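You operate a simulated robot arm through the tools that you are given. There is no shell and no other tool. Be economical: measure what you need, move in short steps, check, and stop when the job is done.

Carry out the task below with a simulated two-armed robot. There is one attempt and no reset: what you move stays moved.

TASK
Swap the blue housing's started copper bush for the black one and ready it in the press.
Fine: hold the housing while you draw the wrong bush; it goes in the yellow tray; housing in the nest, slide shut. Where these are worked on the way, their far stop is far enough and under half their travel is too little: press slide.

It is judged by the outcome, as a careful person would: the job done as asked, and still so three seconds after it is handed in. It fails if anything else is knocked over, pushed out of place, dropped, spilled or broken.

THE ROBOT
Two 7-joint arms with two-finger parallel grippers on one trunk, on a base that drives. Base frame: it is fixed to the floor where the robot stands at the start and does not move with it; the origin is under the middle of the robot, x ahead of it, y to its left, z up; the surface under the hand at the start is at about z = 85. Units: cm, degrees, N and s.
The left shoulder is at the start at [6, 14.3, 92.6], the right one opposite. With the tool pointing down near the work surface each hand reaches from about 30 to 72 cm from the robot's upright axis, wherever it stands, measured 20 degrees to its own side. Places, roughly: bearing housing with a blue band (6x6x5 cm) [50, 20, 90]; bore of the housing with a blue band [50, 20, 90]; nest of the press slide [80, 40, 90]; press slide [70, 40, 90]; tray [50, -40, 90]. Payload 1.57 kg a hand.
Tool frame (each hand has its own): the origin (TCP) lies between the finger pads and is the grasp point; the fingertips stand 3 cm ahead of it; z points along the fingers, y is the line along which they close. Largest opening 11 cm; finger width 2.4, thickness 1.2; the body of the gripper, 4.8 by 11.2 cm, starts 7.8 cm behind the TCP.
Orientation is that of the tool frame in the base frame, as [roll, pitch, yaw] about the fixed x, y, z axes, in that order (R = Rz(yaw) Ry(pitch) Rx(roll)). With the fingers straight down and closing along the base's y, the tool's x points along the base's -x, its y along +y and its z along -z.

THE INTERFACE
- The arms move only by the tool apply_moves. It takes "left_moves", "right_moves" or both (then of equal length, played together; a hand with none holds still); each is one flat list of numbers, 7 for each row, row after row: the finger opening in cm, from 0 to 11, then the shift along the tool's x, y, z in units of 40 mm (1.0 is 40 mm), then the turn, a rotation vector about the tool's x, y, z in units of 6 degrees (1.0 is 6 degrees). In form: [gripper, x, y, z, wx, wy, wz, gripper, x, y, z, wx, wy, wz, ...]. A call has 1 to 8 rows; each row shifts and turns the commanded pose from where the row before left it, along the tool's axes as they then stand. A call with a number of a shift or a turn outside -1 to 1 is refused whole. Rows are played at 5 a second. More than 5 cm and 8.6 degrees between two rows, or a gripper value outside its range, and nothing of the call is played. A pose out of reach is approached as far as the arm can. The call stops where the force on the tool passes 40 N (or 10 N more than at its start, if that is more) or the arm is blocked; 0.2 s more then pass. The fingers move at their own pace (about 4.5 cm/s each) and stop on an object; they squeeze with about 41 N. The grip force told is the motor's: it shows also when the fingers shut on nothing. Time passes only in rows, and 0.2 s behind the last, so rows that do not move let the fingers close. The reply holds the time, the measured pose of the TCP, the force on the tool along the base axes, the opening and the grip force, in the units named above and with some noise, with the torque about the TCP (base axes, N m) and any sound that the robot's microphone picked up.
- Cameras (640 x 400 px; columns grow to the right, rows downward): "scene" is now at [3.97, 0.09, 153.16]; the picture's right is [0.15, -0.99, 0.00], its down [-0.76, -0.11, -0.65] and it looks along [0.64, 0.10, -0.76] (base axes); focal length 281 px, centre (320, 200). "left" rides on the left gripper at [7, -1.6, -14.1] in its tool frame; the picture's right is [0.23, 0.97, 0.00], its down [-0.86, 0.20, -0.48] and it looks along [-0.47, 0.11, 0.88] (tool axes); focal length 222 px, centre (320, 200). "right" rides on the right gripper at [7, 1.6, -14.1] in its tool frame; the picture's right is [-0.23, 0.97, 0.00], its down [-0.86, -0.20, -0.48] and it looks along [-0.47, -0.11, 0.88] (tool axes); focal length 222 px, centre (320, 200). There is no depth. A picture from a camera that has moved, and an enlarged one, comes with that camera's place and axes in the base frame and with its lens. The place of the scene camera against the robot may be out by one fixed shift of up to 1.8 cm in any direction.
- camera(camera): a new picture of that camera. The clock stands still meanwhile.
- slide_trunk(by): slides the trunk up (or, below 0, down) by that many cm; the arms and the scene camera ride with it, the base frame stays. It gives what a move gives, with no picture.
- drive_base(legs): drives the robot by 1 to 6 legs, each [ahead, left, turn to the left] in cm, cm and degrees, along the robot's own axes; the way and the turn of a leg run together, so that a leg with both is an arc; at most 150 cm and 180 degrees a leg. The arms and the cameras ride along, it lands a little off, and it stops where it bumps. It gives what a move gives.
- pan_tilt(pan, tilt): turns the head with the scene camera to pan (to the left, within 86 degrees either way) and tilt (down, from -29 to 69), counted from straight ahead of the robot. It gives what a move gives.
- enlarge(camera, box): a new picture of the part [left, top, right, bottom] of that camera's present view, enlarged. The clock stands still meanwhile.
- finish_job(): hands the job in; it is judged then, once.

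Go step by step. Nothing tells you exact positions but the pictures and the camera data: compare them with the known pose of the tool, close in by small moves and look again before you grip or let go. The budget is 120 turns and 92 pictures, counting those below and the enlarged ones. Unless the task says otherwise, let go and move clear before handing in, and close with one line.

The tools are called after "Call:" by a JSON object that holds its "fn" and its "kwargs". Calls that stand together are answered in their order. apply_moves: Moves the arms, as the interface text tells. Its arguments: {"type":"object","properties":{"left_moves":{"type":"array","items":{"type":"number"}},"right_moves":{"type":"array","items":{"type":"number"}}},"required":[]} The other tools are called the same way: slide_trunk (by) slides the trunk up or down; drive_base (legs) drives the base; pan_tilt (pan, tilt) turns the head that bears the scene camera; camera (camera) takes a picture; enlarge (camera, box) takes an enlarged picture of a part of a camera's view; finish_job () hands the job in.

At the start:

```text
clock: 0.0
left_tool_pos: [38.1, 26.15, 107.74]
left_orientation: [-180.0, 0.0, -179.9]
left_wrist_force: [0.1, -1.2, 1.1]
left_wrist_torque: [-0.03, -0.02, 0.0]
left_grip_width: 10.99
left_gripper_force: 0.0
right_tool_pos: [38.95, -0.05, 105.49]
right_orientation: [180.0, 0.0, 180.0]
right_wrist_force: [0.6, -0.4, -0.5]
right_wrist_torque: [-0.03, -0.03, 0.0]
right_grip_width: 11.0
right_gripper_force: 0.2
trunk travel left (down, up): [-52.5, 6.5]
robot x, y, heading: [0.38, -0.23, 0.1]
head pan, tilt: [8.6, 49.8]
```

scene: 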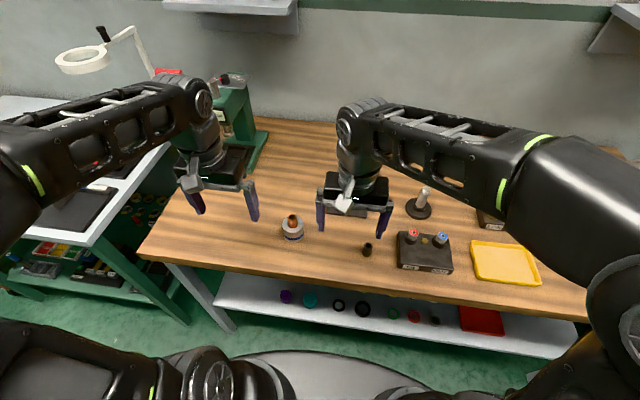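
right: 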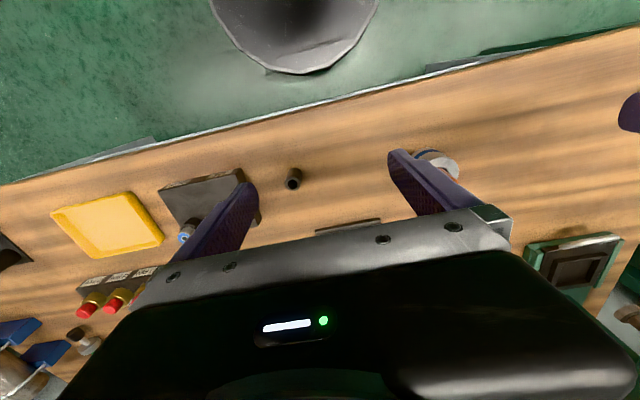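
left: 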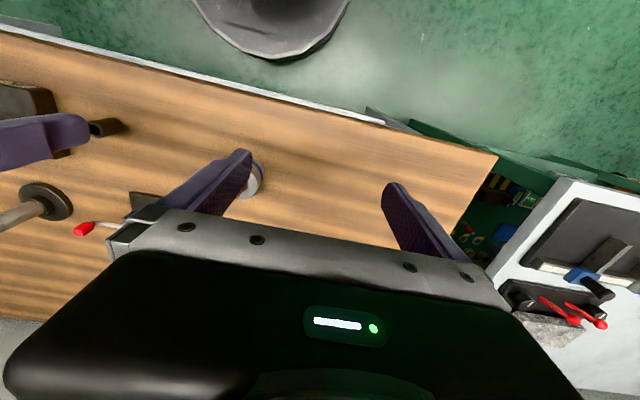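

The housing with the copper bush stands between the hands, the black bush lies to its right, the tray is at far right, and the green press is behind the left arm. I'll take closer looks first.

Call:
{"fn": "enlarge", "kwargs": {"camera": "scene", "box": [260, 170, 420, 270]}}

Call:
{"fn": "enlarge", "kwargs": {"camera": "scene", "box": [140, 60, 300, 160]}}

Call:
{"fn": "enlarge", "kwargs": {"camera": "scene", "box": [380, 170, 560, 300]}}

```text
4.00 times, centred on (340, 220) of scene
camera zoom: at [3.97, 0.09, 153.16], right [0.15, -0.99, 0.0], down [-0.76, -0.11, -0.65], along [0.64, 0.1, -0.76], focal length 1124 px, centre (240, 120)
```

zoom: 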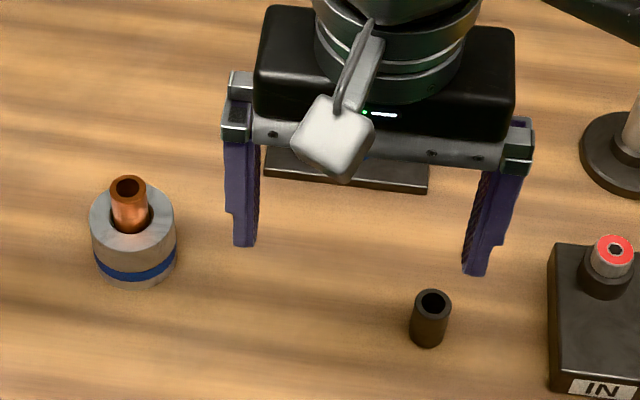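

```text
4.00 times, centred on (220, 110) of scene
camera zoom: at [3.97, 0.09, 153.16], right [0.15, -0.99, 0.0], down [-0.76, -0.11, -0.65], along [0.64, 0.1, -0.76], focal length 1124 px, centre (720, 560)
```

zoom: 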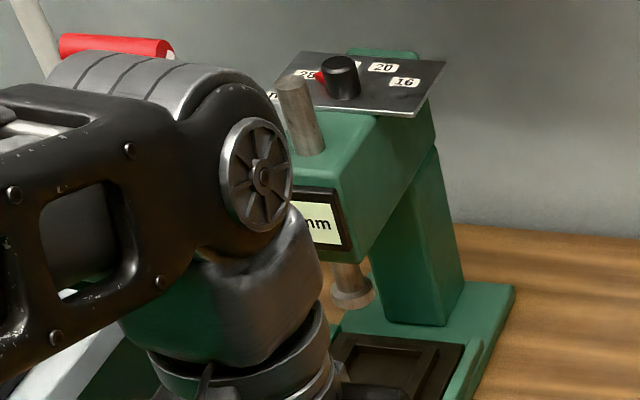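

```text
3.08 times, centred on (470, 235) of scene
camera zoom: at [3.97, 0.09, 153.16], right [0.15, -0.99, 0.0], down [-0.76, -0.11, -0.65], along [0.64, 0.1, -0.76], focal length 865 px, centre (-142, 92)
```

zoom: 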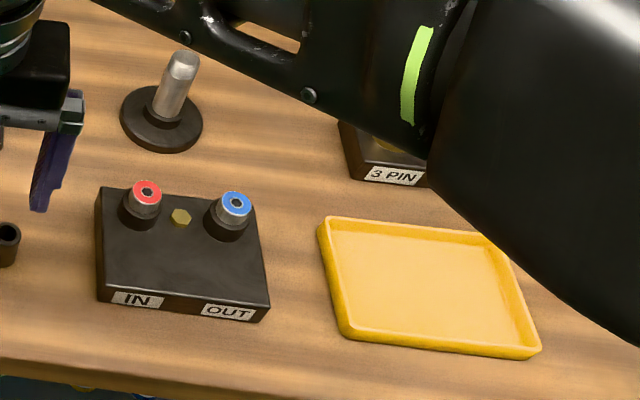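

Call:
{"fn": "apply_moves", "kwargs": {"left_moves": [9, 0, -0.96, 0, 0, -1, 0, 9, 0, -0.96, 0, 0, -1, 0, 9, 0, -0.96, 0, 0, -1, 0, 9, 0, 0, 0, 0, -1, 0, 9, 0, 0, 0, 0, -1, 0, 9, 0, 0, 0, 0, -1, 0, 9, 0, 0, 0, 0, -1, 0, 9, 0, 0, 0, 0, -0.5, 0], "right_moves": [8, 0, -0.8, 0, 0, 0, 0, 8, 0, -0.8, 0, 0, 0, 0, 8, 0, -0.8, 0, 0, 0, 0, 8, 0, 0, 0, 0, 0, 0, 8, 0, 0, 0, 0, 0, 0, 8, 0, 0, 0, 0, 0, 0, 8, 0, 0, 0, 0, 0, 0, 8, 0, 0, 0, 0, 0, 0]}}

Call:
{"fn": "camera", "kwargs": {"camera": "left"}}

Call:
{"fn": "camera", "kwargs": {"camera": "right"}}

Call:
{"fn": "camera", "kwargs": {"camera": "scene"}}

```text
clock: 1.8
left_tool_pos: [39.43, 14.16, 109.25]
left_orientation: [-179.9, 44.9, 179.9]
left_wrist_force: [-1.2, -0.3, 0.5]
left_wrist_torque: [0.01, -0.03, -0.02]
left_grip_width: 9.01
left_gripper_force: 0.1
left hand out of reach, approached as far as the arm can: row 7, 8
right_tool_pos: [38.65, -9.66, 105.54]
right_orientation: [180.0, 0.0, -180.0]
right_wrist_force: [-1.2, 0.0, 0.3]
right_wrist_torque: [-0.01, -0.01, -0.01]
right_grip_width: 8.02
right_gripper_force: 0.0
trunk travel left (down, up): [-52.5, 6.5]
robot x, y, heading: [-0.25, -0.04, -0.1]
head pan, tilt: [8.6, 49.8]
```

```text
85 pictures are left
camera left: at [24.48, 12.49, 114.28], right [-0.16, 0.97, -0.16], down [0.27, 0.2, 0.94], along [0.95, 0.11, -0.29], focal length 222 px, centre (320, 200)
```

left: 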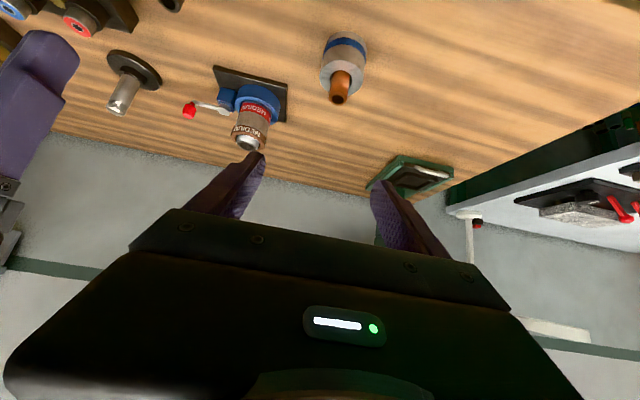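

```text
84 pictures are left
camera right: at [31.84, -8.13, 119.73], right [0.23, 0.97, 0.0], down [0.86, -0.2, 0.48], along [0.47, -0.11, -0.88], focal length 222 px, centre (320, 200)
```

right: 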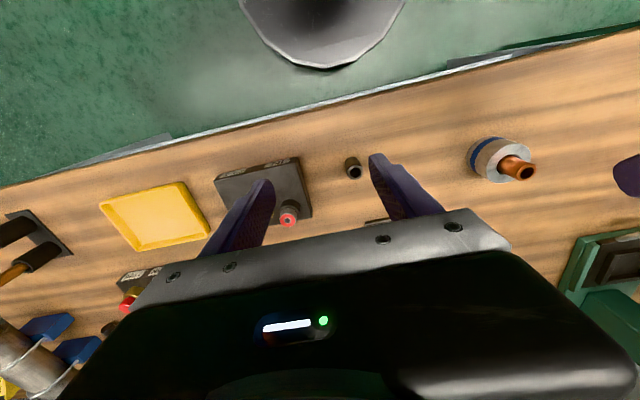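

```text
83 pictures are left
camera scene: at [3.96, 0.08, 153.16], right [0.15, -0.99, 0.0], down [-0.76, -0.11, -0.65], along [0.64, 0.1, -0.76], focal length 281 px, centre (320, 200)
```

scene: 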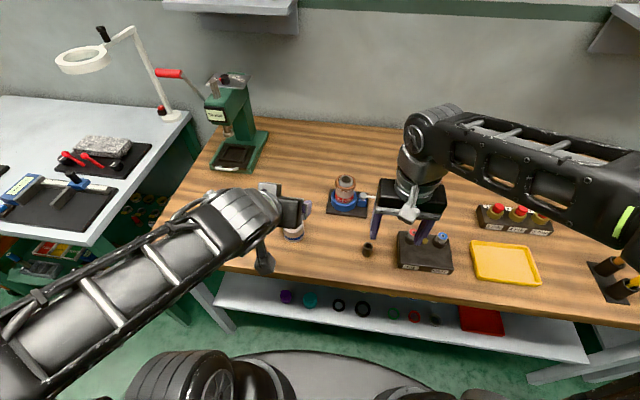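

The press is visible now. I enlarge the views to refine the positions.

Call:
{"fn": "enlarge", "kwargs": {"camera": "left", "box": [280, 20, 400, 110]}}

Call:
{"fn": "enlarge", "kwargs": {"camera": "right", "box": [330, 110, 570, 230]}}

Call:
{"fn": "enlarge", "kwargs": {"camera": "scene", "box": [170, 60, 290, 185]}}

Call:
{"fn": "enlarge", "kwargs": {"camera": "left", "box": [330, 120, 490, 220]}}

```text
4.44 times, centred on (340, 65) of left
camera zoom: at [24.48, 12.49, 114.28], right [-0.16, 0.97, -0.16], down [0.27, 0.2, 0.94], along [0.95, 0.11, -0.29], focal length 987 px, centre (231, 800)
```

zoom: 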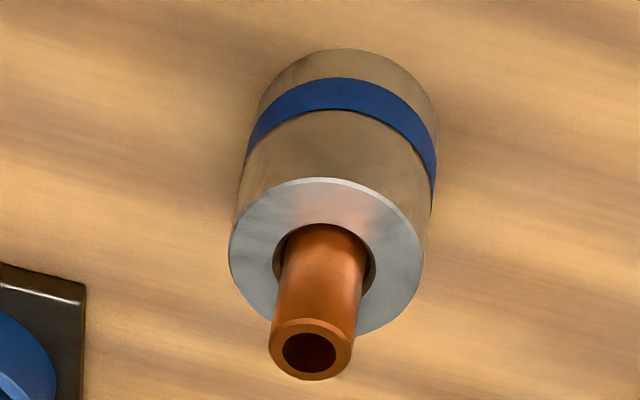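

```text
2.67 times, centred on (450, 170) of right
camera zoom: at [31.84, -8.13, 119.73], right [0.23, 0.97, 0.0], down [0.86, -0.2, 0.48], along [0.47, -0.11, -0.88], focal length 592 px, centre (-27, 280)
```

zoom: 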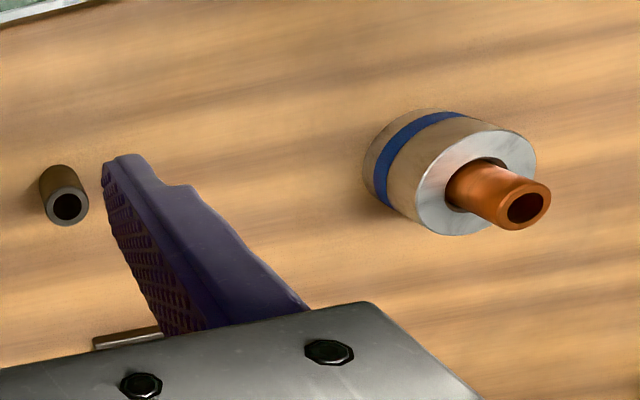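

```text
3.20 times, centred on (230, 122) of scene
camera zoom: at [3.96, 0.08, 153.16], right [0.15, -0.99, 0.0], down [-0.76, -0.11, -0.65], along [0.64, 0.1, -0.76], focal length 899 px, centre (608, 448)
```

zoom: 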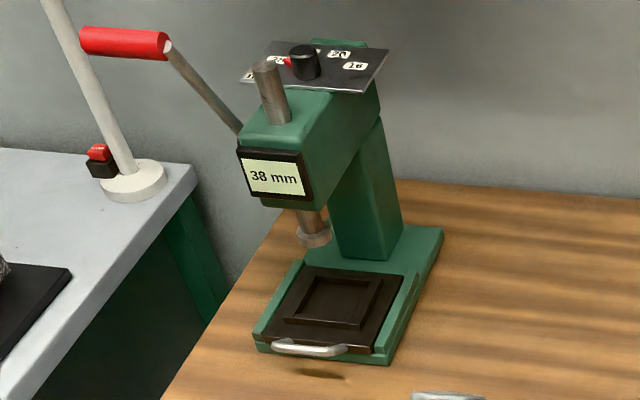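

```text
4.00 times, centred on (410, 170) of left
camera zoom: at [24.48, 12.49, 114.28], right [-0.16, 0.97, -0.16], down [0.27, 0.2, 0.94], along [0.95, 0.11, -0.29], focal length 888 px, centre (-40, 320)
```

zoom: 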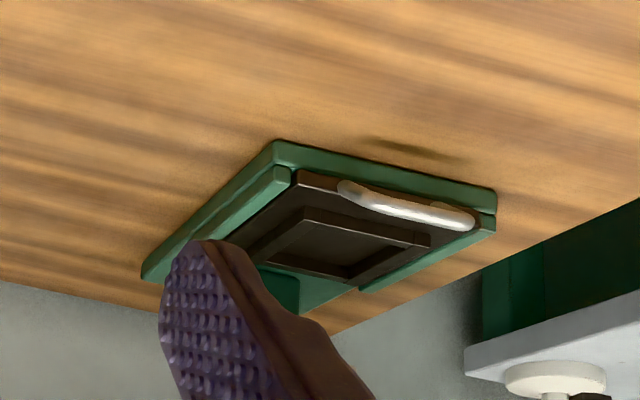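

Call:
{"fn": "apply_moves", "kwargs": {"left_moves": [9, 0.597, 0.066, 0.694, 0, 0, 0, 9, 0.597, 0.066, 0.694, 0, 0, 0, 9, 0.597, 0.066, 0.694, 0, 0, 0, 9, 0.597, 0.066, 0.694, 0, 0, 0, 9, 0, 0, 0, 0, 0, 0]}}

Call:
{"fn": "camera", "kwargs": {"camera": "left"}}

Call:
{"fn": "camera", "kwargs": {"camera": "right"}}

```text
clock: 3.0
left_tool_pos: [46.3, 13.3, 98.68]
left_orientation: [-180.0, 44.9, 180.0]
left_wrist_force: [0.0, 0.4, 0.2]
left_wrist_torque: [-0.03, 0.0, -0.01]
left_grip_width: 9.0
left_gripper_force: 0.0
left hand out of reach, approached as far as the arm can: row 1, 2, 3, 4
right_tool_pos: [38.72, -9.7, 105.49]
right_orientation: [-179.9, 0.0, 180.0]
right_wrist_force: [0.6, -0.5, -0.2]
right_wrist_torque: [-0.02, 0.01, 0.0]
right_grip_width: 8.01
right_gripper_force: 0.0
trunk travel left (down, up): [-52.5, 6.5]
robot x, y, heading: [0.06, -0.1, 0.2]
head pan, tilt: [8.6, 49.8]
```

```text
78 pictures are left
camera left: at [31.41, 11.67, 103.76], right [-0.16, 0.97, -0.16], down [0.27, 0.2, 0.94], along [0.95, 0.11, -0.29], focal length 222 px, centre (320, 200)
```

left: 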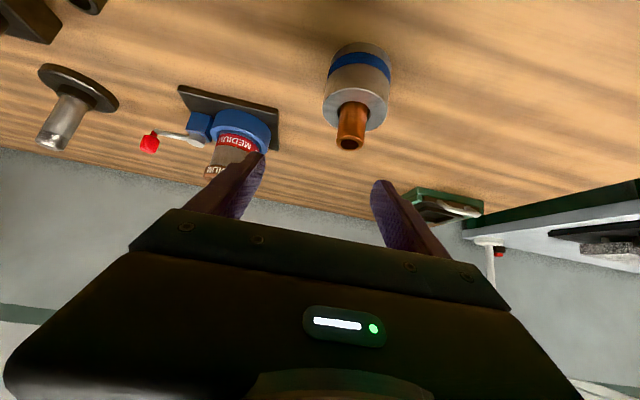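

```text
77 pictures are left
camera right: at [31.81, -8.05, 119.75], right [0.23, 0.97, 0.0], down [0.86, -0.2, 0.48], along [0.47, -0.11, -0.88], focal length 222 px, centre (320, 200)
```

right: 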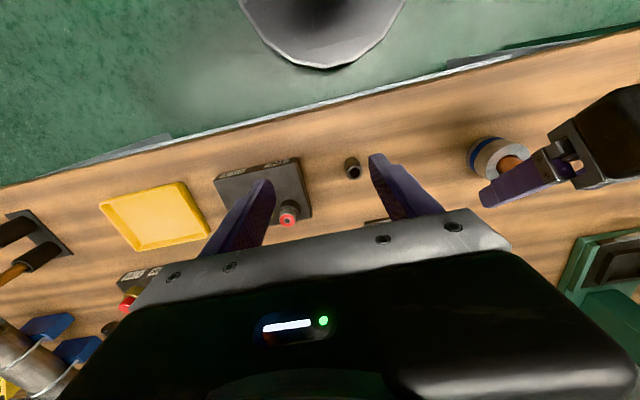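

The tilted left hand is too close to the body, so I back the base off 10 cm to get it in reach.

Call:
{"fn": "drive_base", "kwargs": {"legs": [[-10, 0, 0]]}}

Call:
{"fn": "apply_moves", "kwargs": {"left_moves": [9, 0, 0, 0, 0, 0, 0]}}

```text
clock: 4.1
left_tool_pos: [36.38, 13.34, 98.76]
left_orientation: [-180.0, 45.0, -179.9]
left_wrist_force: [0.2, 0.3, 0.1]
left_wrist_torque: [0.0, 0.01, -0.02]
left_grip_width: 9.02
left_gripper_force: 0.1
right_tool_pos: [28.75, -9.56, 105.53]
right_orientation: [179.9, 0.1, -179.9]
right_wrist_force: [-0.6, 0.1, -0.1]
right_wrist_torque: [0.01, -0.04, 0.01]
right_grip_width: 8.02
right_gripper_force: 0.1
trunk travel left (down, up): [-52.5, 6.5]
robot x, y, heading: [-9.74, 0.05, 0.1]
head pan, tilt: [8.6, 49.8]
```

```text
clock: 4.5
left_tool_pos: [36.43, 13.35, 98.69]
left_orientation: [-180.0, 44.9, -180.0]
left_wrist_force: [0.1, 0.4, 0.3]
left_wrist_torque: [-0.01, 0.05, 0.03]
left_grip_width: 9.01
left_gripper_force: 0.0
right_tool_pos: [28.83, -9.63, 105.65]
right_orientation: [180.0, 0.0, -179.9]
right_wrist_force: [-0.6, -0.6, -0.1]
right_wrist_torque: [0.01, -0.01, 0.02]
right_grip_width: 8.01
right_gripper_force: 0.1
trunk travel left (down, up): [-52.5, 6.5]
robot x, y, heading: [-10.02, 0.04, 0.3]
head pan, tilt: [8.6, 49.8]
```

Call:
{"fn": "apply_moves", "kwargs": {"left_moves": [9, 0, 0.231, 0.716, 0, 0, 0, 9, 0, 0.231, 0.716, 0, 0, 0, 9, 0, 0, 0, 0, 0, 0]}}

Call:
{"fn": "camera", "kwargs": {"camera": "left"}}

```text
clock: 5.3
left_tool_pos: [40.5, 15.46, 94.77]
left_orientation: [179.9, 44.7, -179.9]
left_wrist_force: [0.6, 0.9, 0.0]
left_wrist_torque: [-0.01, -0.01, 0.01]
left_grip_width: 9.02
left_gripper_force: 0.0
right_tool_pos: [28.98, -9.66, 105.54]
right_orientation: [180.0, -0.1, -179.9]
right_wrist_force: [-0.3, -0.7, 0.3]
right_wrist_torque: [-0.02, 0.02, 0.03]
right_grip_width: 7.98
right_gripper_force: 0.0
trunk travel left (down, up): [-52.5, 6.5]
robot x, y, heading: [-9.75, 0.11, -0.1]
head pan, tilt: [8.6, 49.8]
```

```text
76 pictures are left
camera left: at [25.57, 13.65, 99.92], right [-0.16, 0.97, -0.16], down [0.27, 0.2, 0.94], along [0.95, 0.11, -0.29], focal length 222 px, centre (320, 200)
```

left: 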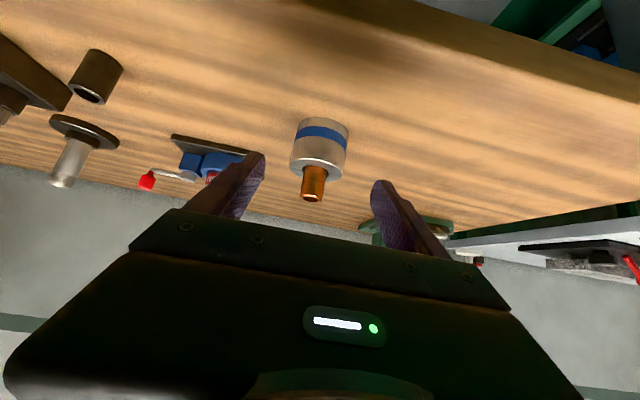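

Call:
{"fn": "apply_moves", "kwargs": {"left_moves": [9, 0, -0.06, 0.75, 0, 0, 0, 9, 0, 0, 0.75, 0, 0, 0, 9, 0, 0, 0.7, 0, 0, 0, 9, 0, 0, 0, 0, 0, 0]}}

Call:
{"fn": "camera", "kwargs": {"camera": "left"}}

Call:
{"fn": "camera", "kwargs": {"camera": "scene"}}

```text
clock: 6.3
left_tool_pos: [46.43, 15.34, 88.4]
left_orientation: [-180.0, 44.9, -179.9]
left_wrist_force: [0.5, -0.8, -0.3]
left_wrist_torque: [-0.01, 0.02, -0.03]
left_grip_width: 9.0
left_gripper_force: 0.0
right_tool_pos: [28.92, -9.55, 105.52]
right_orientation: [-180.0, 0.0, -179.9]
right_wrist_force: [-0.2, -1.4, 0.2]
right_wrist_torque: [0.01, -0.02, 0.02]
right_grip_width: 7.98
right_gripper_force: 0.0
trunk travel left (down, up): [-52.5, 6.5]
robot x, y, heading: [-9.99, 0.17, 0.0]
head pan, tilt: [8.6, 49.8]
```

```text
75 pictures are left
camera left: at [31.57, 13.64, 93.38], right [-0.16, 0.97, -0.16], down [0.27, 0.2, 0.94], along [0.95, 0.11, -0.29], focal length 222 px, centre (320, 200)
```

left: 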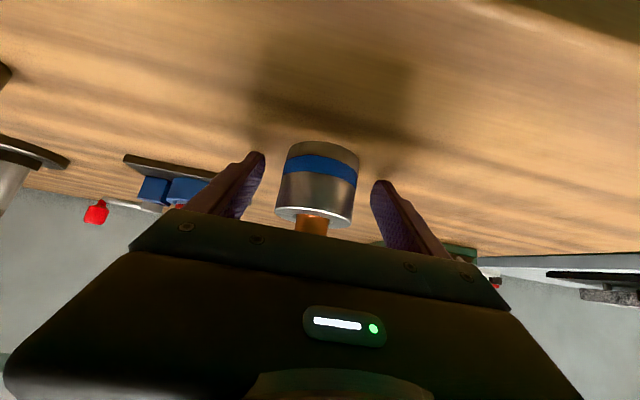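

```text
74 pictures are left
camera scene: at [-5.9, 0.08, 153.16], right [0.15, -0.99, 0.0], down [-0.76, -0.12, -0.65], along [0.64, 0.1, -0.76], focal length 281 px, centre (320, 200)
```

scene: 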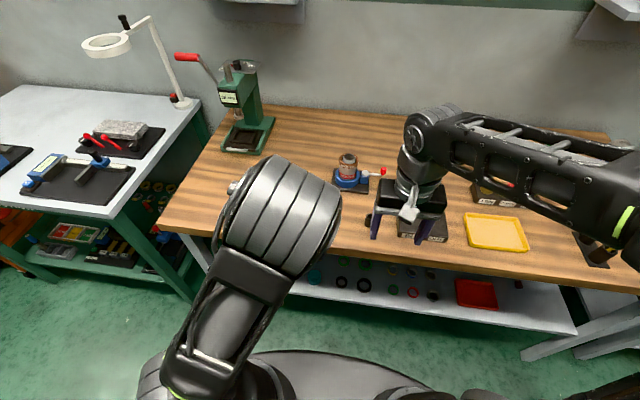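

The housing sits centred between the left fingers; I close on it.

Call:
{"fn": "apply_moves", "kwargs": {"left_moves": [4, 0, 0, 0, 0, 0, 0, 4, 0, 0, 0, 0, 0, 0, 4, 0, 0, 0, 0, 0, 0, 4, 0, 0, 0, 0, 0, 0]}}

Call:
{"fn": "camera", "kwargs": {"camera": "left"}}

```text
clock: 7.3
left_tool_pos: [46.43, 15.32, 88.38]
left_orientation: [179.9, 44.9, -179.9]
left_wrist_force: [-0.6, -1.2, 0.3]
left_wrist_torque: [-0.08, -0.09, -0.02]
left_grip_width: 5.87
left_gripper_force: 33.5
right_tool_pos: [28.86, -9.53, 105.58]
right_orientation: [180.0, 0.0, -179.9]
right_wrist_force: [-0.4, -0.2, 0.3]
right_wrist_torque: [0.01, 0.0, 0.0]
right_grip_width: 7.98
right_gripper_force: 0.1
trunk travel left (down, up): [-52.5, 6.5]
robot x, y, heading: [-9.87, 0.3, 0.1]
head pan, tilt: [8.6, 49.8]
```

```text
73 pictures are left
camera left: at [31.56, 13.62, 93.4], right [-0.16, 0.97, -0.16], down [0.27, 0.2, 0.94], along [0.95, 0.11, -0.29], focal length 222 px, centre (320, 200)
```

left: 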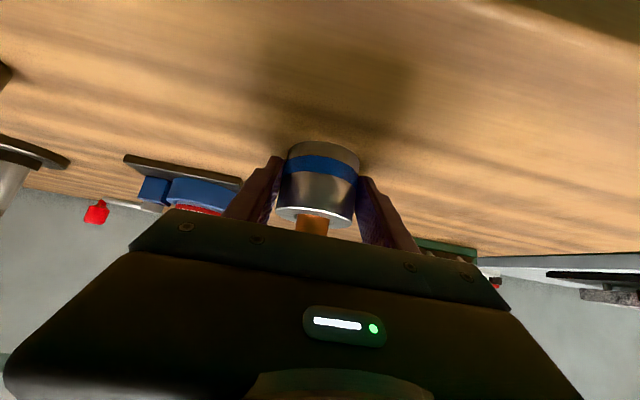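

Call:
{"fn": "apply_moves", "kwargs": {"right_moves": [4.5, -0.95, 0, 0, 0, 0, 0, 4.5, -0.95, 0, 0, 0, 0, 0, 4.5, -0.95, 0, 0, 0, 0, 0, 4.5, -0.95, 0, 0, 0, 0, 0, 4.5, -0.95, 0, 0, 0, 0, 0, 4.5, 0, 0.88, 0, 0, 0, 0, 4.5, 0, 0.88, 0, 0, 0, 0, 4.5, 0, 0.88, 0, 0, 0, 0]}}

Call:
{"fn": "camera", "kwargs": {"camera": "right"}}

Call:
{"fn": "camera", "kwargs": {"camera": "scene"}}

```text
clock: 9.1
left_tool_pos: [46.51, 15.29, 88.24]
left_orientation: [179.9, 44.8, -180.0]
left_wrist_force: [-0.1, 0.2, 1.2]
left_wrist_torque: [-0.07, -0.03, -0.08]
left_grip_width: 5.86
left_gripper_force: 40.7
right_tool_pos: [47.75, -5.45, 105.36]
right_orientation: [179.9, 0.0, -179.8]
right_wrist_force: [0.9, -1.4, 0.3]
right_wrist_torque: [-0.02, -0.02, 0.03]
right_grip_width: 4.49
right_gripper_force: 0.0
right hand out of reach, approached as far as the arm can: row 7, 8
trunk travel left (down, up): [-52.5, 6.5]
robot x, y, heading: [-10.12, -0.24, -0.1]
head pan, tilt: [8.6, 49.8]
```

```text
72 pictures are left
camera right: at [41.02, -4.0, 119.53], right [0.22, 0.97, 0.0], down [0.85, -0.2, 0.48], along [0.47, -0.11, -0.88], focal length 222 px, centre (320, 200)
```

right: 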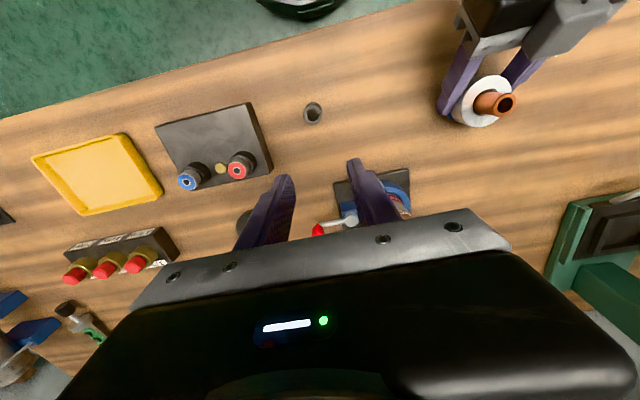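

```text
71 pictures are left
camera scene: at [-5.87, 0.07, 153.16], right [0.15, -0.99, 0.0], down [-0.76, -0.12, -0.65], along [0.64, 0.1, -0.76], focal length 281 px, centre (320, 200)
```

scene: 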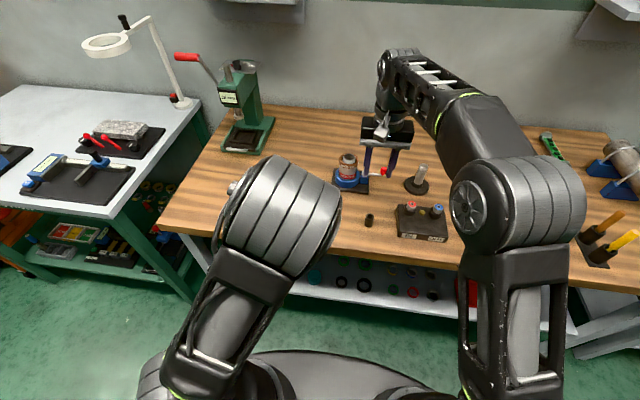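

The right arm can't reach that far across, so I'll carry the held housing 11 cm toward the middle, lifting it slightly on the way.

Call:
{"fn": "apply_moves", "kwargs": {"left_moves": [4, -0.212, 0, -0.212, 0, 0, 0, 4, 0, 0, 0, 0, 0, 0, 4, 0, -0.7, 0, 0, 0, 0, 4, 0, -0.7, 0, 0, 0, 0, 4, 0, -0.7, 0, 0, 0, 0, 4, 0, -0.65, 0, 0, 0, 0, 4, 0, 0, 0, 0, 0, 0], "right_moves": [4.5, 0, -0.88, 0, 0, 0, 0, 4.5, 0, -0.88, 0, 0, 0, 0, 4.5, 0, 0, 0, 0, 0, 0, 4.5, 0, 0, 0, 0, 0, 0, 4.5, 0, 0, 0, 0, 0, 0, 4.5, 0, 0, 0, 0, 0, 0, 4.5, 0, 0, 0, 0, 0, 0]}}

Call:
{"fn": "camera", "kwargs": {"camera": "right"}}

```text
clock: 10.7
left_tool_pos: [46.49, 4.08, 89.64]
left_orientation: [180.0, 44.9, -179.8]
left_wrist_force: [0.4, -0.2, -4.1]
left_wrist_torque: [-0.01, 0.04, 0.0]
left_grip_width: 5.87
left_gripper_force: 41.0
right_tool_pos: [48.01, -12.8, 105.4]
right_orientation: [-179.9, 0.1, -179.9]
right_wrist_force: [0.4, 0.0, -0.2]
right_wrist_torque: [0.01, 0.02, 0.01]
right_grip_width: 4.5
right_gripper_force: 0.1
trunk travel left (down, up): [-52.5, 6.5]
robot x, y, heading: [-9.9, 0.31, -0.0]
head pan, tilt: [8.6, 49.8]
```

```text
70 pictures are left
camera right: at [41.01, -11.19, 119.46], right [0.22, 0.97, 0.0], down [0.86, -0.2, 0.48], along [0.47, -0.11, -0.88], focal length 222 px, centre (320, 200)
```

right: 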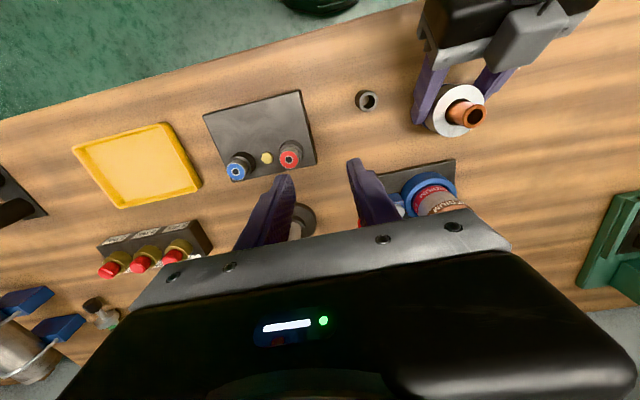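

Call:
{"fn": "apply_moves", "kwargs": {"left_moves": [4, 0.11, 0, 0.11, 0, 0, 0, 4, 0.11, 0, 0.11, 0, 0, 0, 4, 0, 0, 0, 0, 0, 0]}}

```text
clock: 11.5
left_tool_pos: [46.6, 3.99, 88.36]
left_orientation: [179.9, 44.8, -179.9]
left_wrist_force: [-0.3, 0.7, -3.9]
left_wrist_torque: [0.01, 0.08, -0.04]
left_grip_width: 5.87
left_gripper_force: 40.4
right_tool_pos: [47.98, -12.72, 105.3]
right_orientation: [180.0, 0.0, -179.9]
right_wrist_force: [-0.3, -0.5, 0.6]
right_wrist_torque: [-0.01, 0.03, 0.02]
right_grip_width: 4.51
right_gripper_force: 0.1
trunk travel left (down, up): [-52.5, 6.5]
robot x, y, heading: [-9.78, -0.3, 0.3]
head pan, tilt: [8.6, 49.8]
```

Call:
{"fn": "apply_moves", "kwargs": {"left_moves": [4, 0.02, 0, 0.02, 0, 0, 0, 4, 0, 0, 0, 0, 0, 0]}}

```text
clock: 12.1
left_tool_pos: [46.75, 4.16, 88.38]
left_orientation: [-180.0, 44.9, -179.9]
left_wrist_force: [-1.2, 0.7, 1.4]
left_wrist_torque: [-0.01, 0.14, 0.02]
left_grip_width: 5.85
left_gripper_force: 40.7
right_tool_pos: [47.84, -12.81, 105.33]
right_orientation: [-180.0, -0.1, -179.8]
right_wrist_force: [0.5, -0.6, -0.4]
right_wrist_torque: [-0.01, -0.03, 0.02]
right_grip_width: 4.5
right_gripper_force: 0.0
trunk travel left (down, up): [-52.5, 6.5]
robot x, y, heading: [-9.91, -0.05, 0.1]
head pan, tilt: [8.6, 49.8]
```

The housing is seated again. Right hand now goes over the copper bush.

Call:
{"fn": "apply_moves", "kwargs": {"right_moves": [4.5, 0, 0.84, 0.25, 0, 0, 0, 4.5, 0, 0.84, 0.25, 0, 0, 0, 4.5, 0, 0.84, 0.25, 0, 0, 0, 4.5, 0, 0.84, 0.25, 0, 0, 0, 4.5, 0, 0.84, 0.25, 0, 0, 0, 4.5, 0, 0, 0, 0, 0, 0]}}

Call:
{"fn": "camera", "kwargs": {"camera": "right"}}

Call:
{"fn": "camera", "kwargs": {"camera": "left"}}

Call:
{"fn": "camera", "kwargs": {"camera": "scene"}}

```text
clock: 13.5
left_tool_pos: [46.74, 3.95, 88.32]
left_orientation: [-180.0, 44.9, -179.8]
left_wrist_force: [0.7, -1.8, 5.1]
left_wrist_torque: [-0.07, 0.07, 0.08]
left_grip_width: 5.85
left_gripper_force: 40.9
right_tool_pos: [47.72, 4.38, 100.32]
right_orientation: [180.0, 0.0, -179.9]
right_wrist_force: [-0.8, -0.4, 0.3]
right_wrist_torque: [0.02, -0.04, 0.05]
right_grip_width: 4.52
right_gripper_force: 0.1
trunk travel left (down, up): [-52.5, 6.5]
robot x, y, heading: [-9.63, 0.16, 0.3]
head pan, tilt: [8.6, 49.8]
```

```text
69 pictures are left
camera right: at [40.88, 5.92, 114.63], right [0.23, 0.97, 0.0], down [0.86, -0.2, 0.48], along [0.47, -0.11, -0.88], focal length 222 px, centre (320, 200)
```

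right: 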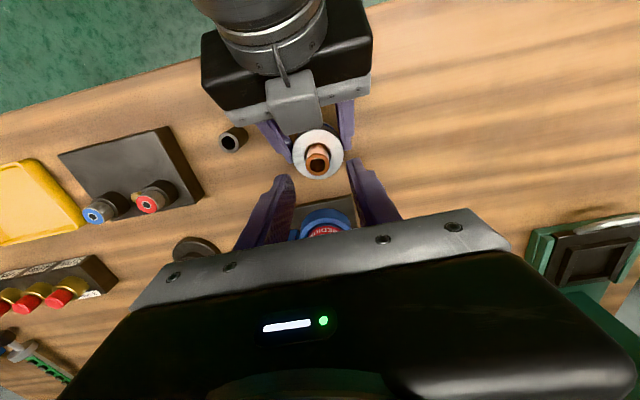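

```text
68 pictures are left
camera left: at [31.76, 2.35, 93.38], right [-0.16, 0.97, -0.16], down [0.27, 0.2, 0.94], along [0.95, 0.11, -0.29], focal length 222 px, centre (320, 200)
```

left: 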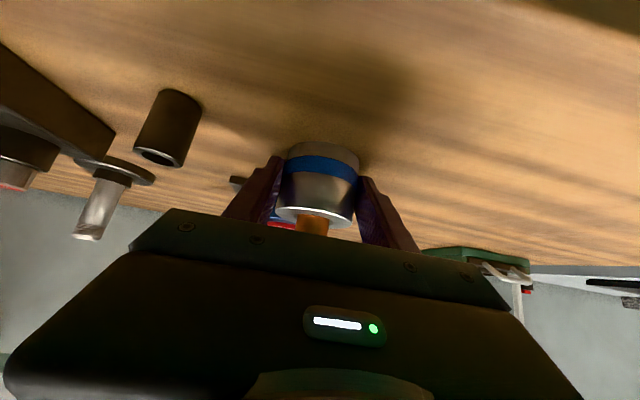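

```text
67 pictures are left
camera scene: at [-5.88, 0.06, 153.16], right [0.15, -0.99, 0.0], down [-0.76, -0.12, -0.65], along [0.64, 0.1, -0.76], focal length 281 px, centre (320, 200)
```

scene: 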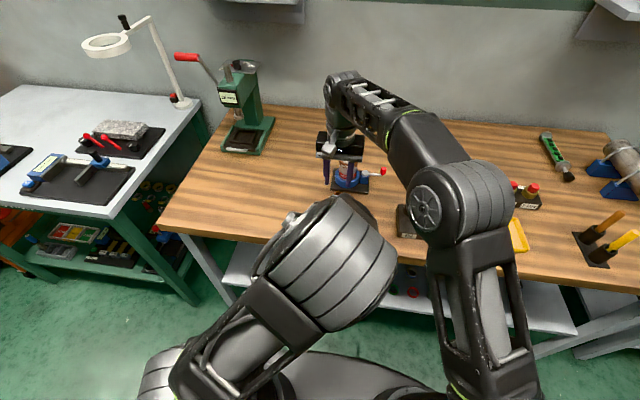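

Call:
{"fn": "apply_moves", "kwargs": {"right_moves": [4.5, -0.045, -0.08, 0.5, 0, 0, 0, 4.5, 0, 0, 0.5, 0, 0, 0, 4.5, 0, 0, 0.35, 0, 0, 0, 4.5, 0, 0, 0, 0, 0, 0]}}

Call:
{"fn": "camera", "kwargs": {"camera": "right"}}

Call:
{"fn": "camera", "kwargs": {"camera": "left"}}

```text
clock: 14.5
left_tool_pos: [46.71, 3.99, 88.39]
left_orientation: [180.0, 44.9, -179.9]
left_wrist_force: [2.1, -1.3, 6.3]
left_wrist_torque: [-0.01, -0.01, 0.0]
left_grip_width: 5.85
left_gripper_force: 41.5
right_tool_pos: [47.93, 3.76, 95.12]
right_orientation: [180.0, 0.1, -179.8]
right_wrist_force: [0.4, -0.2, -0.1]
right_wrist_torque: [-0.01, 0.03, -0.01]
right_grip_width: 4.5
right_gripper_force: 0.1
trunk travel left (down, up): [-52.5, 6.5]
robot x, y, heading: [-9.76, 0.05, -0.0]
head pan, tilt: [8.6, 49.8]
```

```text
66 pictures are left
camera right: at [41.1, 5.23, 109.26], right [0.22, 0.97, 0.0], down [0.86, -0.2, 0.48], along [0.47, -0.11, -0.88], focal length 222 px, centre (320, 200)
```

right: 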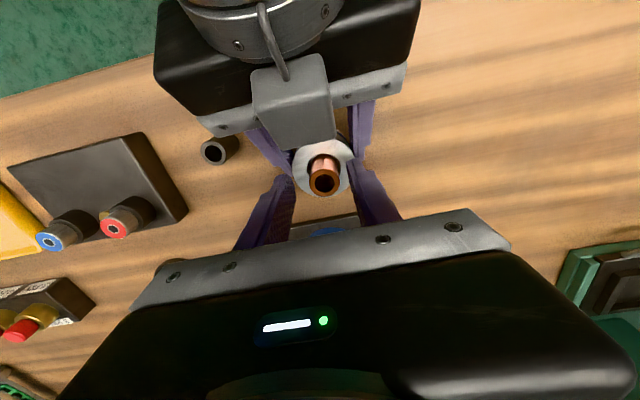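

```text
65 pictures are left
camera left: at [31.75, 2.36, 93.38], right [-0.16, 0.97, -0.16], down [0.27, 0.2, 0.94], along [0.95, 0.11, -0.29], focal length 222 px, centre (320, 200)
```

left: 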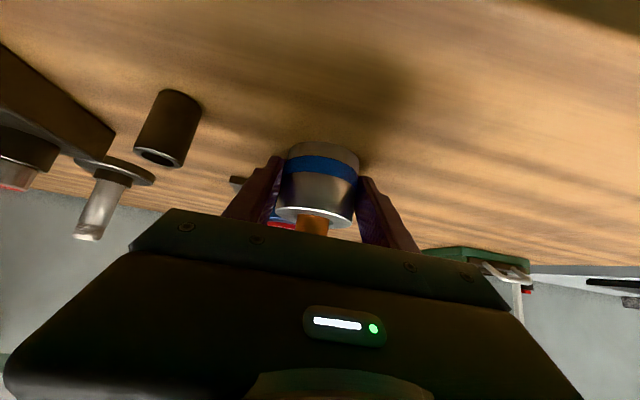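

Call:
{"fn": "apply_moves", "kwargs": {"right_moves": [4.5, -0.02, 0.02, 0.32, 0, 0, 0, 4.5, 0, 0, 0, 0, 0, 0]}}

Call:
{"fn": "apply_moves", "kwargs": {"right_moves": [1, 0, 0, 0, 0, 0, 0, 1, 0, 0, 0, 0, 0, 0, 1, 0, 0, 0, 0, 0, 0]}}

Call:
{"fn": "camera", "kwargs": {"camera": "right"}}

```text
clock: 15.1
left_tool_pos: [46.72, 4.03, 88.3]
left_orientation: [-180.0, 44.9, -179.9]
left_wrist_force: [1.6, 0.1, 7.0]
left_wrist_torque: [-0.04, -0.03, 0.02]
left_grip_width: 5.87
left_gripper_force: 41.0
right_tool_pos: [47.82, 3.92, 93.75]
right_orientation: [180.0, 0.1, -179.9]
right_wrist_force: [-0.7, -0.4, 0.1]
right_wrist_torque: [0.01, 0.01, -0.01]
right_grip_width: 4.5
right_gripper_force: 0.1
trunk travel left (down, up): [-52.5, 6.5]
robot x, y, heading: [-9.99, -0.05, 0.0]
head pan, tilt: [8.6, 49.8]
```

```text
clock: 15.9
left_tool_pos: [46.58, 3.93, 88.33]
left_orientation: [180.0, 44.9, -179.9]
left_wrist_force: [0.9, -2.9, 7.3]
left_wrist_torque: [0.21, -0.1, -0.06]
left_grip_width: 5.85
left_gripper_force: 41.6
right_tool_pos: [48.07, 4.01, 93.92]
right_orientation: [179.9, 0.0, -179.9]
right_wrist_force: [1.3, 6.4, -0.6]
right_wrist_torque: [0.26, -0.07, 0.01]
right_grip_width: 2.35
right_gripper_force: 29.1
trunk travel left (down, up): [-52.5, 6.5]
robot x, y, heading: [-9.79, 0.22, 0.1]
head pan, tilt: [8.6, 49.8]
```

```text
64 pictures are left
camera right: at [41.06, 5.49, 108.01], right [0.22, 0.97, 0.0], down [0.86, -0.2, 0.48], along [0.47, -0.11, -0.88], focal length 222 px, centre (320, 200)
```

right: 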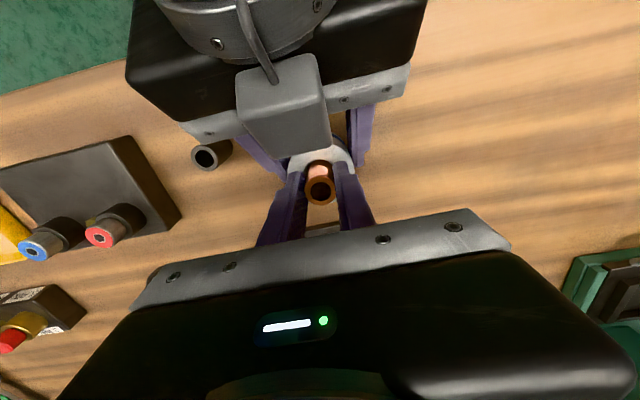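

Bush gripped (2.35 cm). I draw it straight up in small steps.

Call:
{"fn": "apply_moves", "kwargs": {"right_moves": [0, 0, 0.02, -0.05, 0, 0, 0, 0, 0, 0, -0.05, 0, 0, 0, 0, 0, 0, -0.05, 0, 0, 0, 0, 0, 0, -0.1, 0, 0, 0, 0, 0, 0, -0.1, 0, 0, 0]}}

Call:
{"fn": "camera", "kwargs": {"camera": "right"}}

```text
clock: 17.1
left_tool_pos: [46.68, 3.91, 88.19]
left_orientation: [180.0, 45.0, -179.8]
left_wrist_force: [0.7, -2.0, 7.8]
left_wrist_torque: [-0.12, -0.13, 0.0]
left_grip_width: 5.85
left_gripper_force: 40.8
right_tool_pos: [47.91, 3.81, 95.38]
right_orientation: [180.0, 0.0, -180.0]
right_wrist_force: [0.1, 0.5, -0.8]
right_wrist_torque: [0.04, -0.01, -0.01]
right_grip_width: 2.3
right_gripper_force: 35.6
trunk travel left (down, up): [-52.5, 6.5]
robot x, y, heading: [-9.84, 0.18, 0.1]
head pan, tilt: [8.6, 49.8]
```

```text
63 pictures are left
camera right: at [41.13, 5.41, 109.55], right [0.23, 0.97, 0.0], down [0.86, -0.2, 0.48], along [0.47, -0.11, -0.88], focal length 222 px, centre (320, 200)
```

right: 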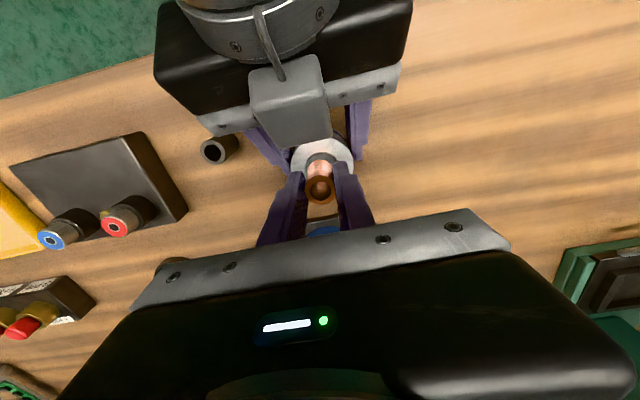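

Call:
{"fn": "apply_moves", "kwargs": {"right_moves": [0, 0, 0, -0.4, 0, 0, 0, 0, 0, 0, -0.5, 0, 0, 0, 0, 0, 0, -0.5, 0, 0, 0, 0, 0, 0, -0.3, 0, 0, 0, 0, 0, 0, 0, 0, 0, 0]}}

Call:
{"fn": "camera", "kwargs": {"camera": "right"}}

```text
clock: 18.3
left_tool_pos: [46.61, 4.02, 88.3]
left_orientation: [-180.0, 44.9, -179.9]
left_wrist_force: [1.0, -1.6, 7.6]
left_wrist_torque: [-0.06, -0.14, 0.05]
left_grip_width: 5.86
left_gripper_force: 41.0
right_tool_pos: [48.1, 3.78, 102.09]
right_orientation: [180.0, 0.0, -179.9]
right_wrist_force: [0.3, 0.4, -1.8]
right_wrist_torque: [-0.01, -0.05, -0.01]
right_grip_width: 2.28
right_gripper_force: 35.1
trunk travel left (down, up): [-52.5, 6.5]
robot x, y, heading: [-9.6, -0.15, 0.2]
head pan, tilt: [8.6, 49.8]
```

```text
62 pictures are left
camera right: at [41.2, 5.35, 116.21], right [0.23, 0.97, 0.0], down [0.85, -0.2, 0.48], along [0.47, -0.11, -0.88], focal length 222 px, centre (320, 200)
```

right: 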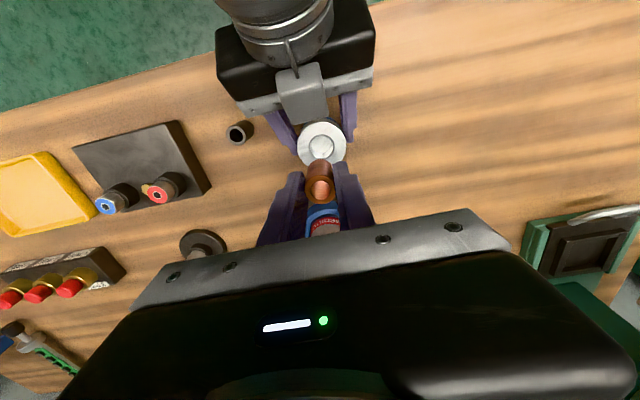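

Copper bush is out. I carry it high over the block to the yellow tray.

Call:
{"fn": "apply_moves", "kwargs": {"right_moves": [0, 0.05, -0.95, 0, 0, 0, 0, 0, 0.05, -0.95, 0, 0, 0, 0, 0, 0.05, -0.95, 0, 0, 0, 0, 0, 0.05, -0.95, 0, 0, 0, 0, 0, 0.05, -0.95, 0, 0, 0, 0, 0, 0.05, -0.95, 0, 0, 0, 0, 0, 0.05, -0.95, 0, 0, 0, 0, 0, 0, -0.95, 0, 0, 0, 0]}}

Call:
{"fn": "apply_moves", "kwargs": {"right_moves": [0, 0, -0.95, 0.2, 0, 0, 0, 0, 0, -0.95, 0.2, 0, 0, 0, 0, 0, -0.95, 0.2, 0, 0, 0, 0, 0, 0, 0, 0, 0, 0]}}

Call:
{"fn": "camera", "kwargs": {"camera": "right"}}

Call:
{"fn": "camera", "kwargs": {"camera": "scene"}}

```text
clock: 20.1
left_tool_pos: [46.65, 4.08, 88.35]
left_orientation: [-179.9, 44.8, -179.8]
left_wrist_force: [-0.9, -1.4, 7.5]
left_wrist_torque: [-0.05, -0.1, 0.12]
left_grip_width: 5.85
left_gripper_force: 41.0
right_tool_pos: [46.81, -26.51, 101.95]
right_orientation: [179.9, 0.0, -179.8]
right_wrist_force: [1.4, 0.1, -1.1]
right_wrist_torque: [-0.01, -0.02, 0.0]
right_grip_width: 2.32
right_gripper_force: 35.4
trunk travel left (down, up): [-52.5, 6.5]
robot x, y, heading: [-9.75, 0.21, 0.1]
head pan, tilt: [8.6, 49.8]
```

```text
clock: 21.1
left_tool_pos: [46.57, 4.05, 88.27]
left_orientation: [179.9, 44.9, -180.0]
left_wrist_force: [-1.4, 1.1, 6.9]
left_wrist_torque: [-0.16, -0.09, -0.11]
left_grip_width: 5.87
left_gripper_force: 41.0
right_tool_pos: [46.67, -38.09, 99.56]
right_orientation: [180.0, 0.1, -179.8]
right_wrist_force: [-0.9, -0.8, -0.4]
right_wrist_torque: [-0.03, -0.02, 0.01]
right_grip_width: 2.29
right_gripper_force: 35.0
trunk travel left (down, up): [-52.5, 6.5]
robot x, y, heading: [-9.67, -0.3, 0.1]
head pan, tilt: [8.6, 49.8]
```

```text
61 pictures are left
camera right: at [39.75, -36.63, 113.74], right [0.22, 0.97, 0.0], down [0.86, -0.2, 0.48], along [0.47, -0.11, -0.88], focal length 222 px, centre (320, 200)
```

right: 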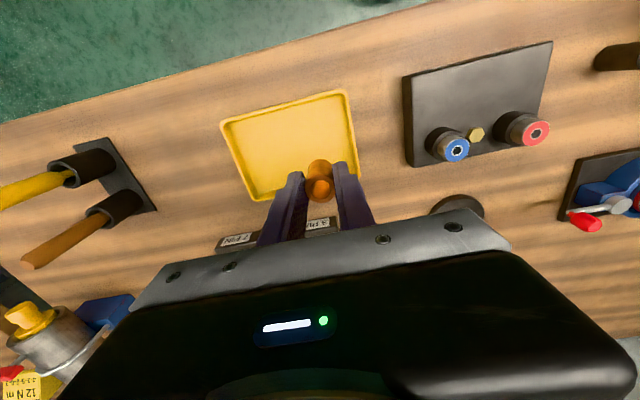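

```text
60 pictures are left
camera scene: at [-5.93, 0.06, 153.16], right [0.15, -0.99, 0.0], down [-0.75, -0.12, -0.65], along [0.64, 0.1, -0.76], focal length 281 px, centre (320, 200)
```

scene: 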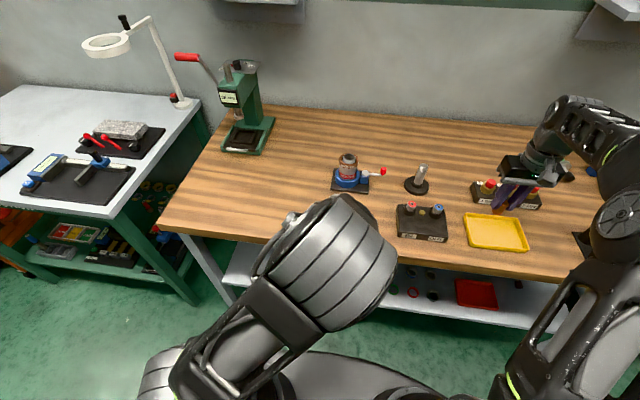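

Call:
{"fn": "apply_moves", "kwargs": {"right_moves": [0, 0, -0.4, 0.3, 0, 0, 0, 0, 0, -0.3, 0.55, 0, 0, 0, 0, 0, 0, 0.6, 0, 0, 0, 0, 0, 0, 0.55, 0, 0, 0, 0, 0, 0, 0, 0, 0, 0]}}

Call:
{"fn": "camera", "kwargs": {"camera": "right"}}

Call:
{"fn": "enlarge", "kwargs": {"camera": "scene", "box": [440, 160, 560, 260]}}

```text
clock: 22.3
left_tool_pos: [46.64, 3.98, 88.27]
left_orientation: [-180.0, 45.0, -179.9]
left_wrist_force: [-2.0, -0.6, 6.0]
left_wrist_torque: [-0.04, -0.07, 0.02]
left_grip_width: 5.86
left_gripper_force: 41.5
right_tool_pos: [46.6, -40.97, 91.74]
right_orientation: [180.0, 0.0, -179.9]
right_wrist_force: [-0.5, -0.1, 0.1]
right_wrist_torque: [0.0, -0.01, -0.02]
right_grip_width: 2.3
right_gripper_force: 35.4
trunk travel left (down, up): [-52.5, 6.5]
robot x, y, heading: [-9.83, 0.21, 0.2]
head pan, tilt: [8.6, 49.8]
```

```text
59 pictures are left
camera right: at [39.75, -39.44, 106.06], right [0.23, 0.97, 0.0], down [0.86, -0.2, 0.48], along [0.47, -0.11, -0.88], focal length 222 px, centre (320, 200)
```

right: 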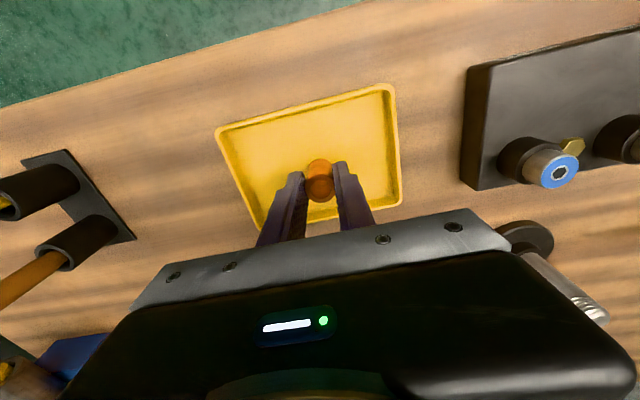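

```text
4.00 times, centred on (500, 210) of scene
camera zoom: at [-5.93, 0.06, 153.16], right [0.15, -0.99, 0.0], down [-0.75, -0.12, -0.65], along [0.64, 0.1, -0.76], focal length 1124 px, centre (-400, 160)
```

zoom: 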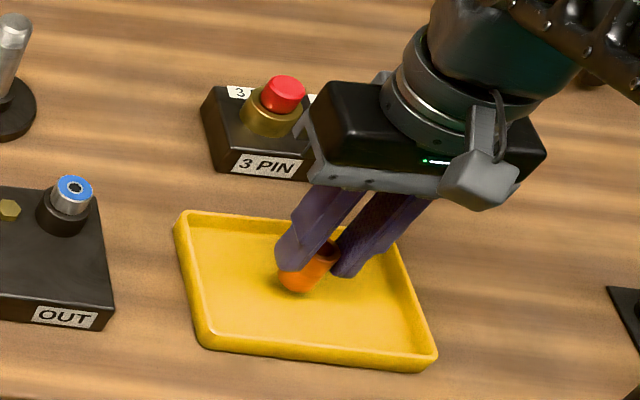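

Close to the tray floor; I step down until contact.

Call:
{"fn": "apply_moves", "kwargs": {"right_moves": [0, 0, 0, 0.08, 0, 0, 0, 0, 0, 0, 0.08, 0, 0, 0, 0, 0, 0, 0.06, 0, 0, 0]}}

```text
clock: 23.1
left_tool_pos: [46.69, 4.11, 88.24]
left_orientation: [-180.0, 44.9, -179.9]
left_wrist_force: [-1.9, -0.2, 5.1]
left_wrist_torque: [-0.07, -0.05, 0.01]
left_grip_width: 5.85
left_gripper_force: 41.1
right_tool_pos: [46.83, -40.75, 91.02]
right_orientation: [180.0, 0.0, -179.9]
right_wrist_force: [-0.3, 0.1, -0.9]
right_wrist_torque: [0.01, 0.0, 0.01]
right_grip_width: 2.3
right_gripper_force: 35.2
trunk travel left (down, up): [-52.5, 6.5]
robot x, y, heading: [-9.67, 0.25, 0.1]
head pan, tilt: [8.6, 49.8]
```

Call:
{"fn": "apply_moves", "kwargs": {"right_moves": [0, 0, 0, 0.06, 0, 0, 0, 0, 0, 0, 0.06, 0, 0, 0]}}

Call:
{"fn": "enlarge", "kwargs": {"camera": "scene", "box": [480, 190, 540, 240]}}

```text
clock: 23.7
left_tool_pos: [46.54, 4.07, 88.37]
left_orientation: [179.8, 44.9, -179.9]
left_wrist_force: [0.8, 0.3, -1.1]
left_wrist_torque: [-0.01, 0.0, 0.0]
left_grip_width: 5.83
left_gripper_force: 41.3
right_tool_pos: [46.64, -40.75, 90.59]
right_orientation: [-179.9, 0.2, -179.9]
right_wrist_force: [-2.1, -2.0, 16.1]
right_wrist_torque: [-0.01, 0.09, -0.05]
right_grip_width: 2.32
right_gripper_force: 35.6
trunk travel left (down, up): [-52.5, 6.5]
robot x, y, heading: [-9.75, -0.38, -0.0]
head pan, tilt: [8.6, 49.8]
```

```text
8.00 times, centred on (510, 215) of scene
camera zoom: at [-6.01, 0.14, 153.19], right [0.15, -0.99, 0.0], down [-0.75, -0.12, -0.65], along [0.64, 0.1, -0.76], focal length 2248 px, centre (-1200, 80)
```

zoom: 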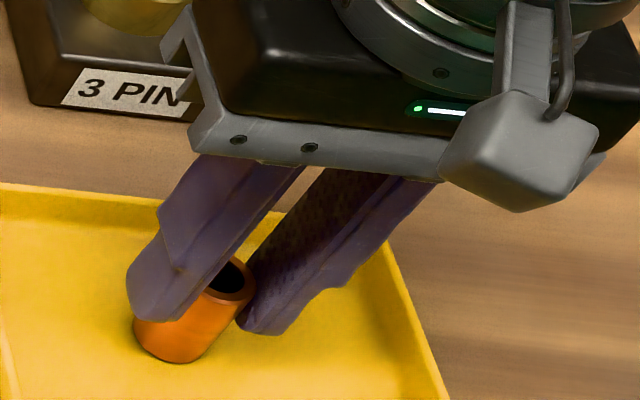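

Bush is on the tray floor. Release and rise.

Call:
{"fn": "apply_moves", "kwargs": {"right_moves": [0, 0, 0, -0.03, 0, 0, 0, 4.5, 0, 0, 0, 0, 0, 0, 4.5, 0, 0, 0, 0, 0, 0, 4.5, 0, 0, 0, 0, 0, 0, 4.5, 0, 0, -0.5, 0, 0, 0, 4.5, 0, 0, -0.9, 0, 0, 0, 4.5, 0, 0, -0.9, 0, 0, 0, 4.5, 0, 0, 0, 0, 0, 0]}}

Call:
{"fn": "camera", "kwargs": {"camera": "right"}}

```text
clock: 25.5
left_tool_pos: [46.76, 4.01, 88.34]
left_orientation: [-180.0, 44.9, -180.0]
left_wrist_force: [1.1, 1.3, 3.3]
left_wrist_torque: [0.01, -0.16, 0.02]
left_grip_width: 5.86
left_gripper_force: 40.7
right_tool_pos: [46.84, -40.94, 99.64]
right_orientation: [-180.0, -0.1, -180.0]
right_wrist_force: [0.5, 0.1, -0.8]
right_wrist_torque: [-0.02, -0.02, 0.0]
right_grip_width: 4.5
right_gripper_force: 0.0
trunk travel left (down, up): [-52.5, 6.5]
robot x, y, heading: [-9.83, -0.14, 0.1]
head pan, tilt: [8.6, 49.8]
```

```text
56 pictures are left
camera right: at [39.86, -39.34, 113.85], right [0.22, 0.97, 0.0], down [0.86, -0.2, 0.48], along [0.47, -0.11, -0.88], focal length 222 px, centre (320, 200)
```

right: 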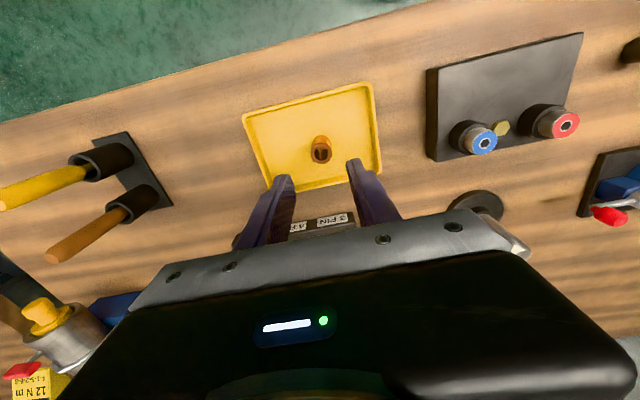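

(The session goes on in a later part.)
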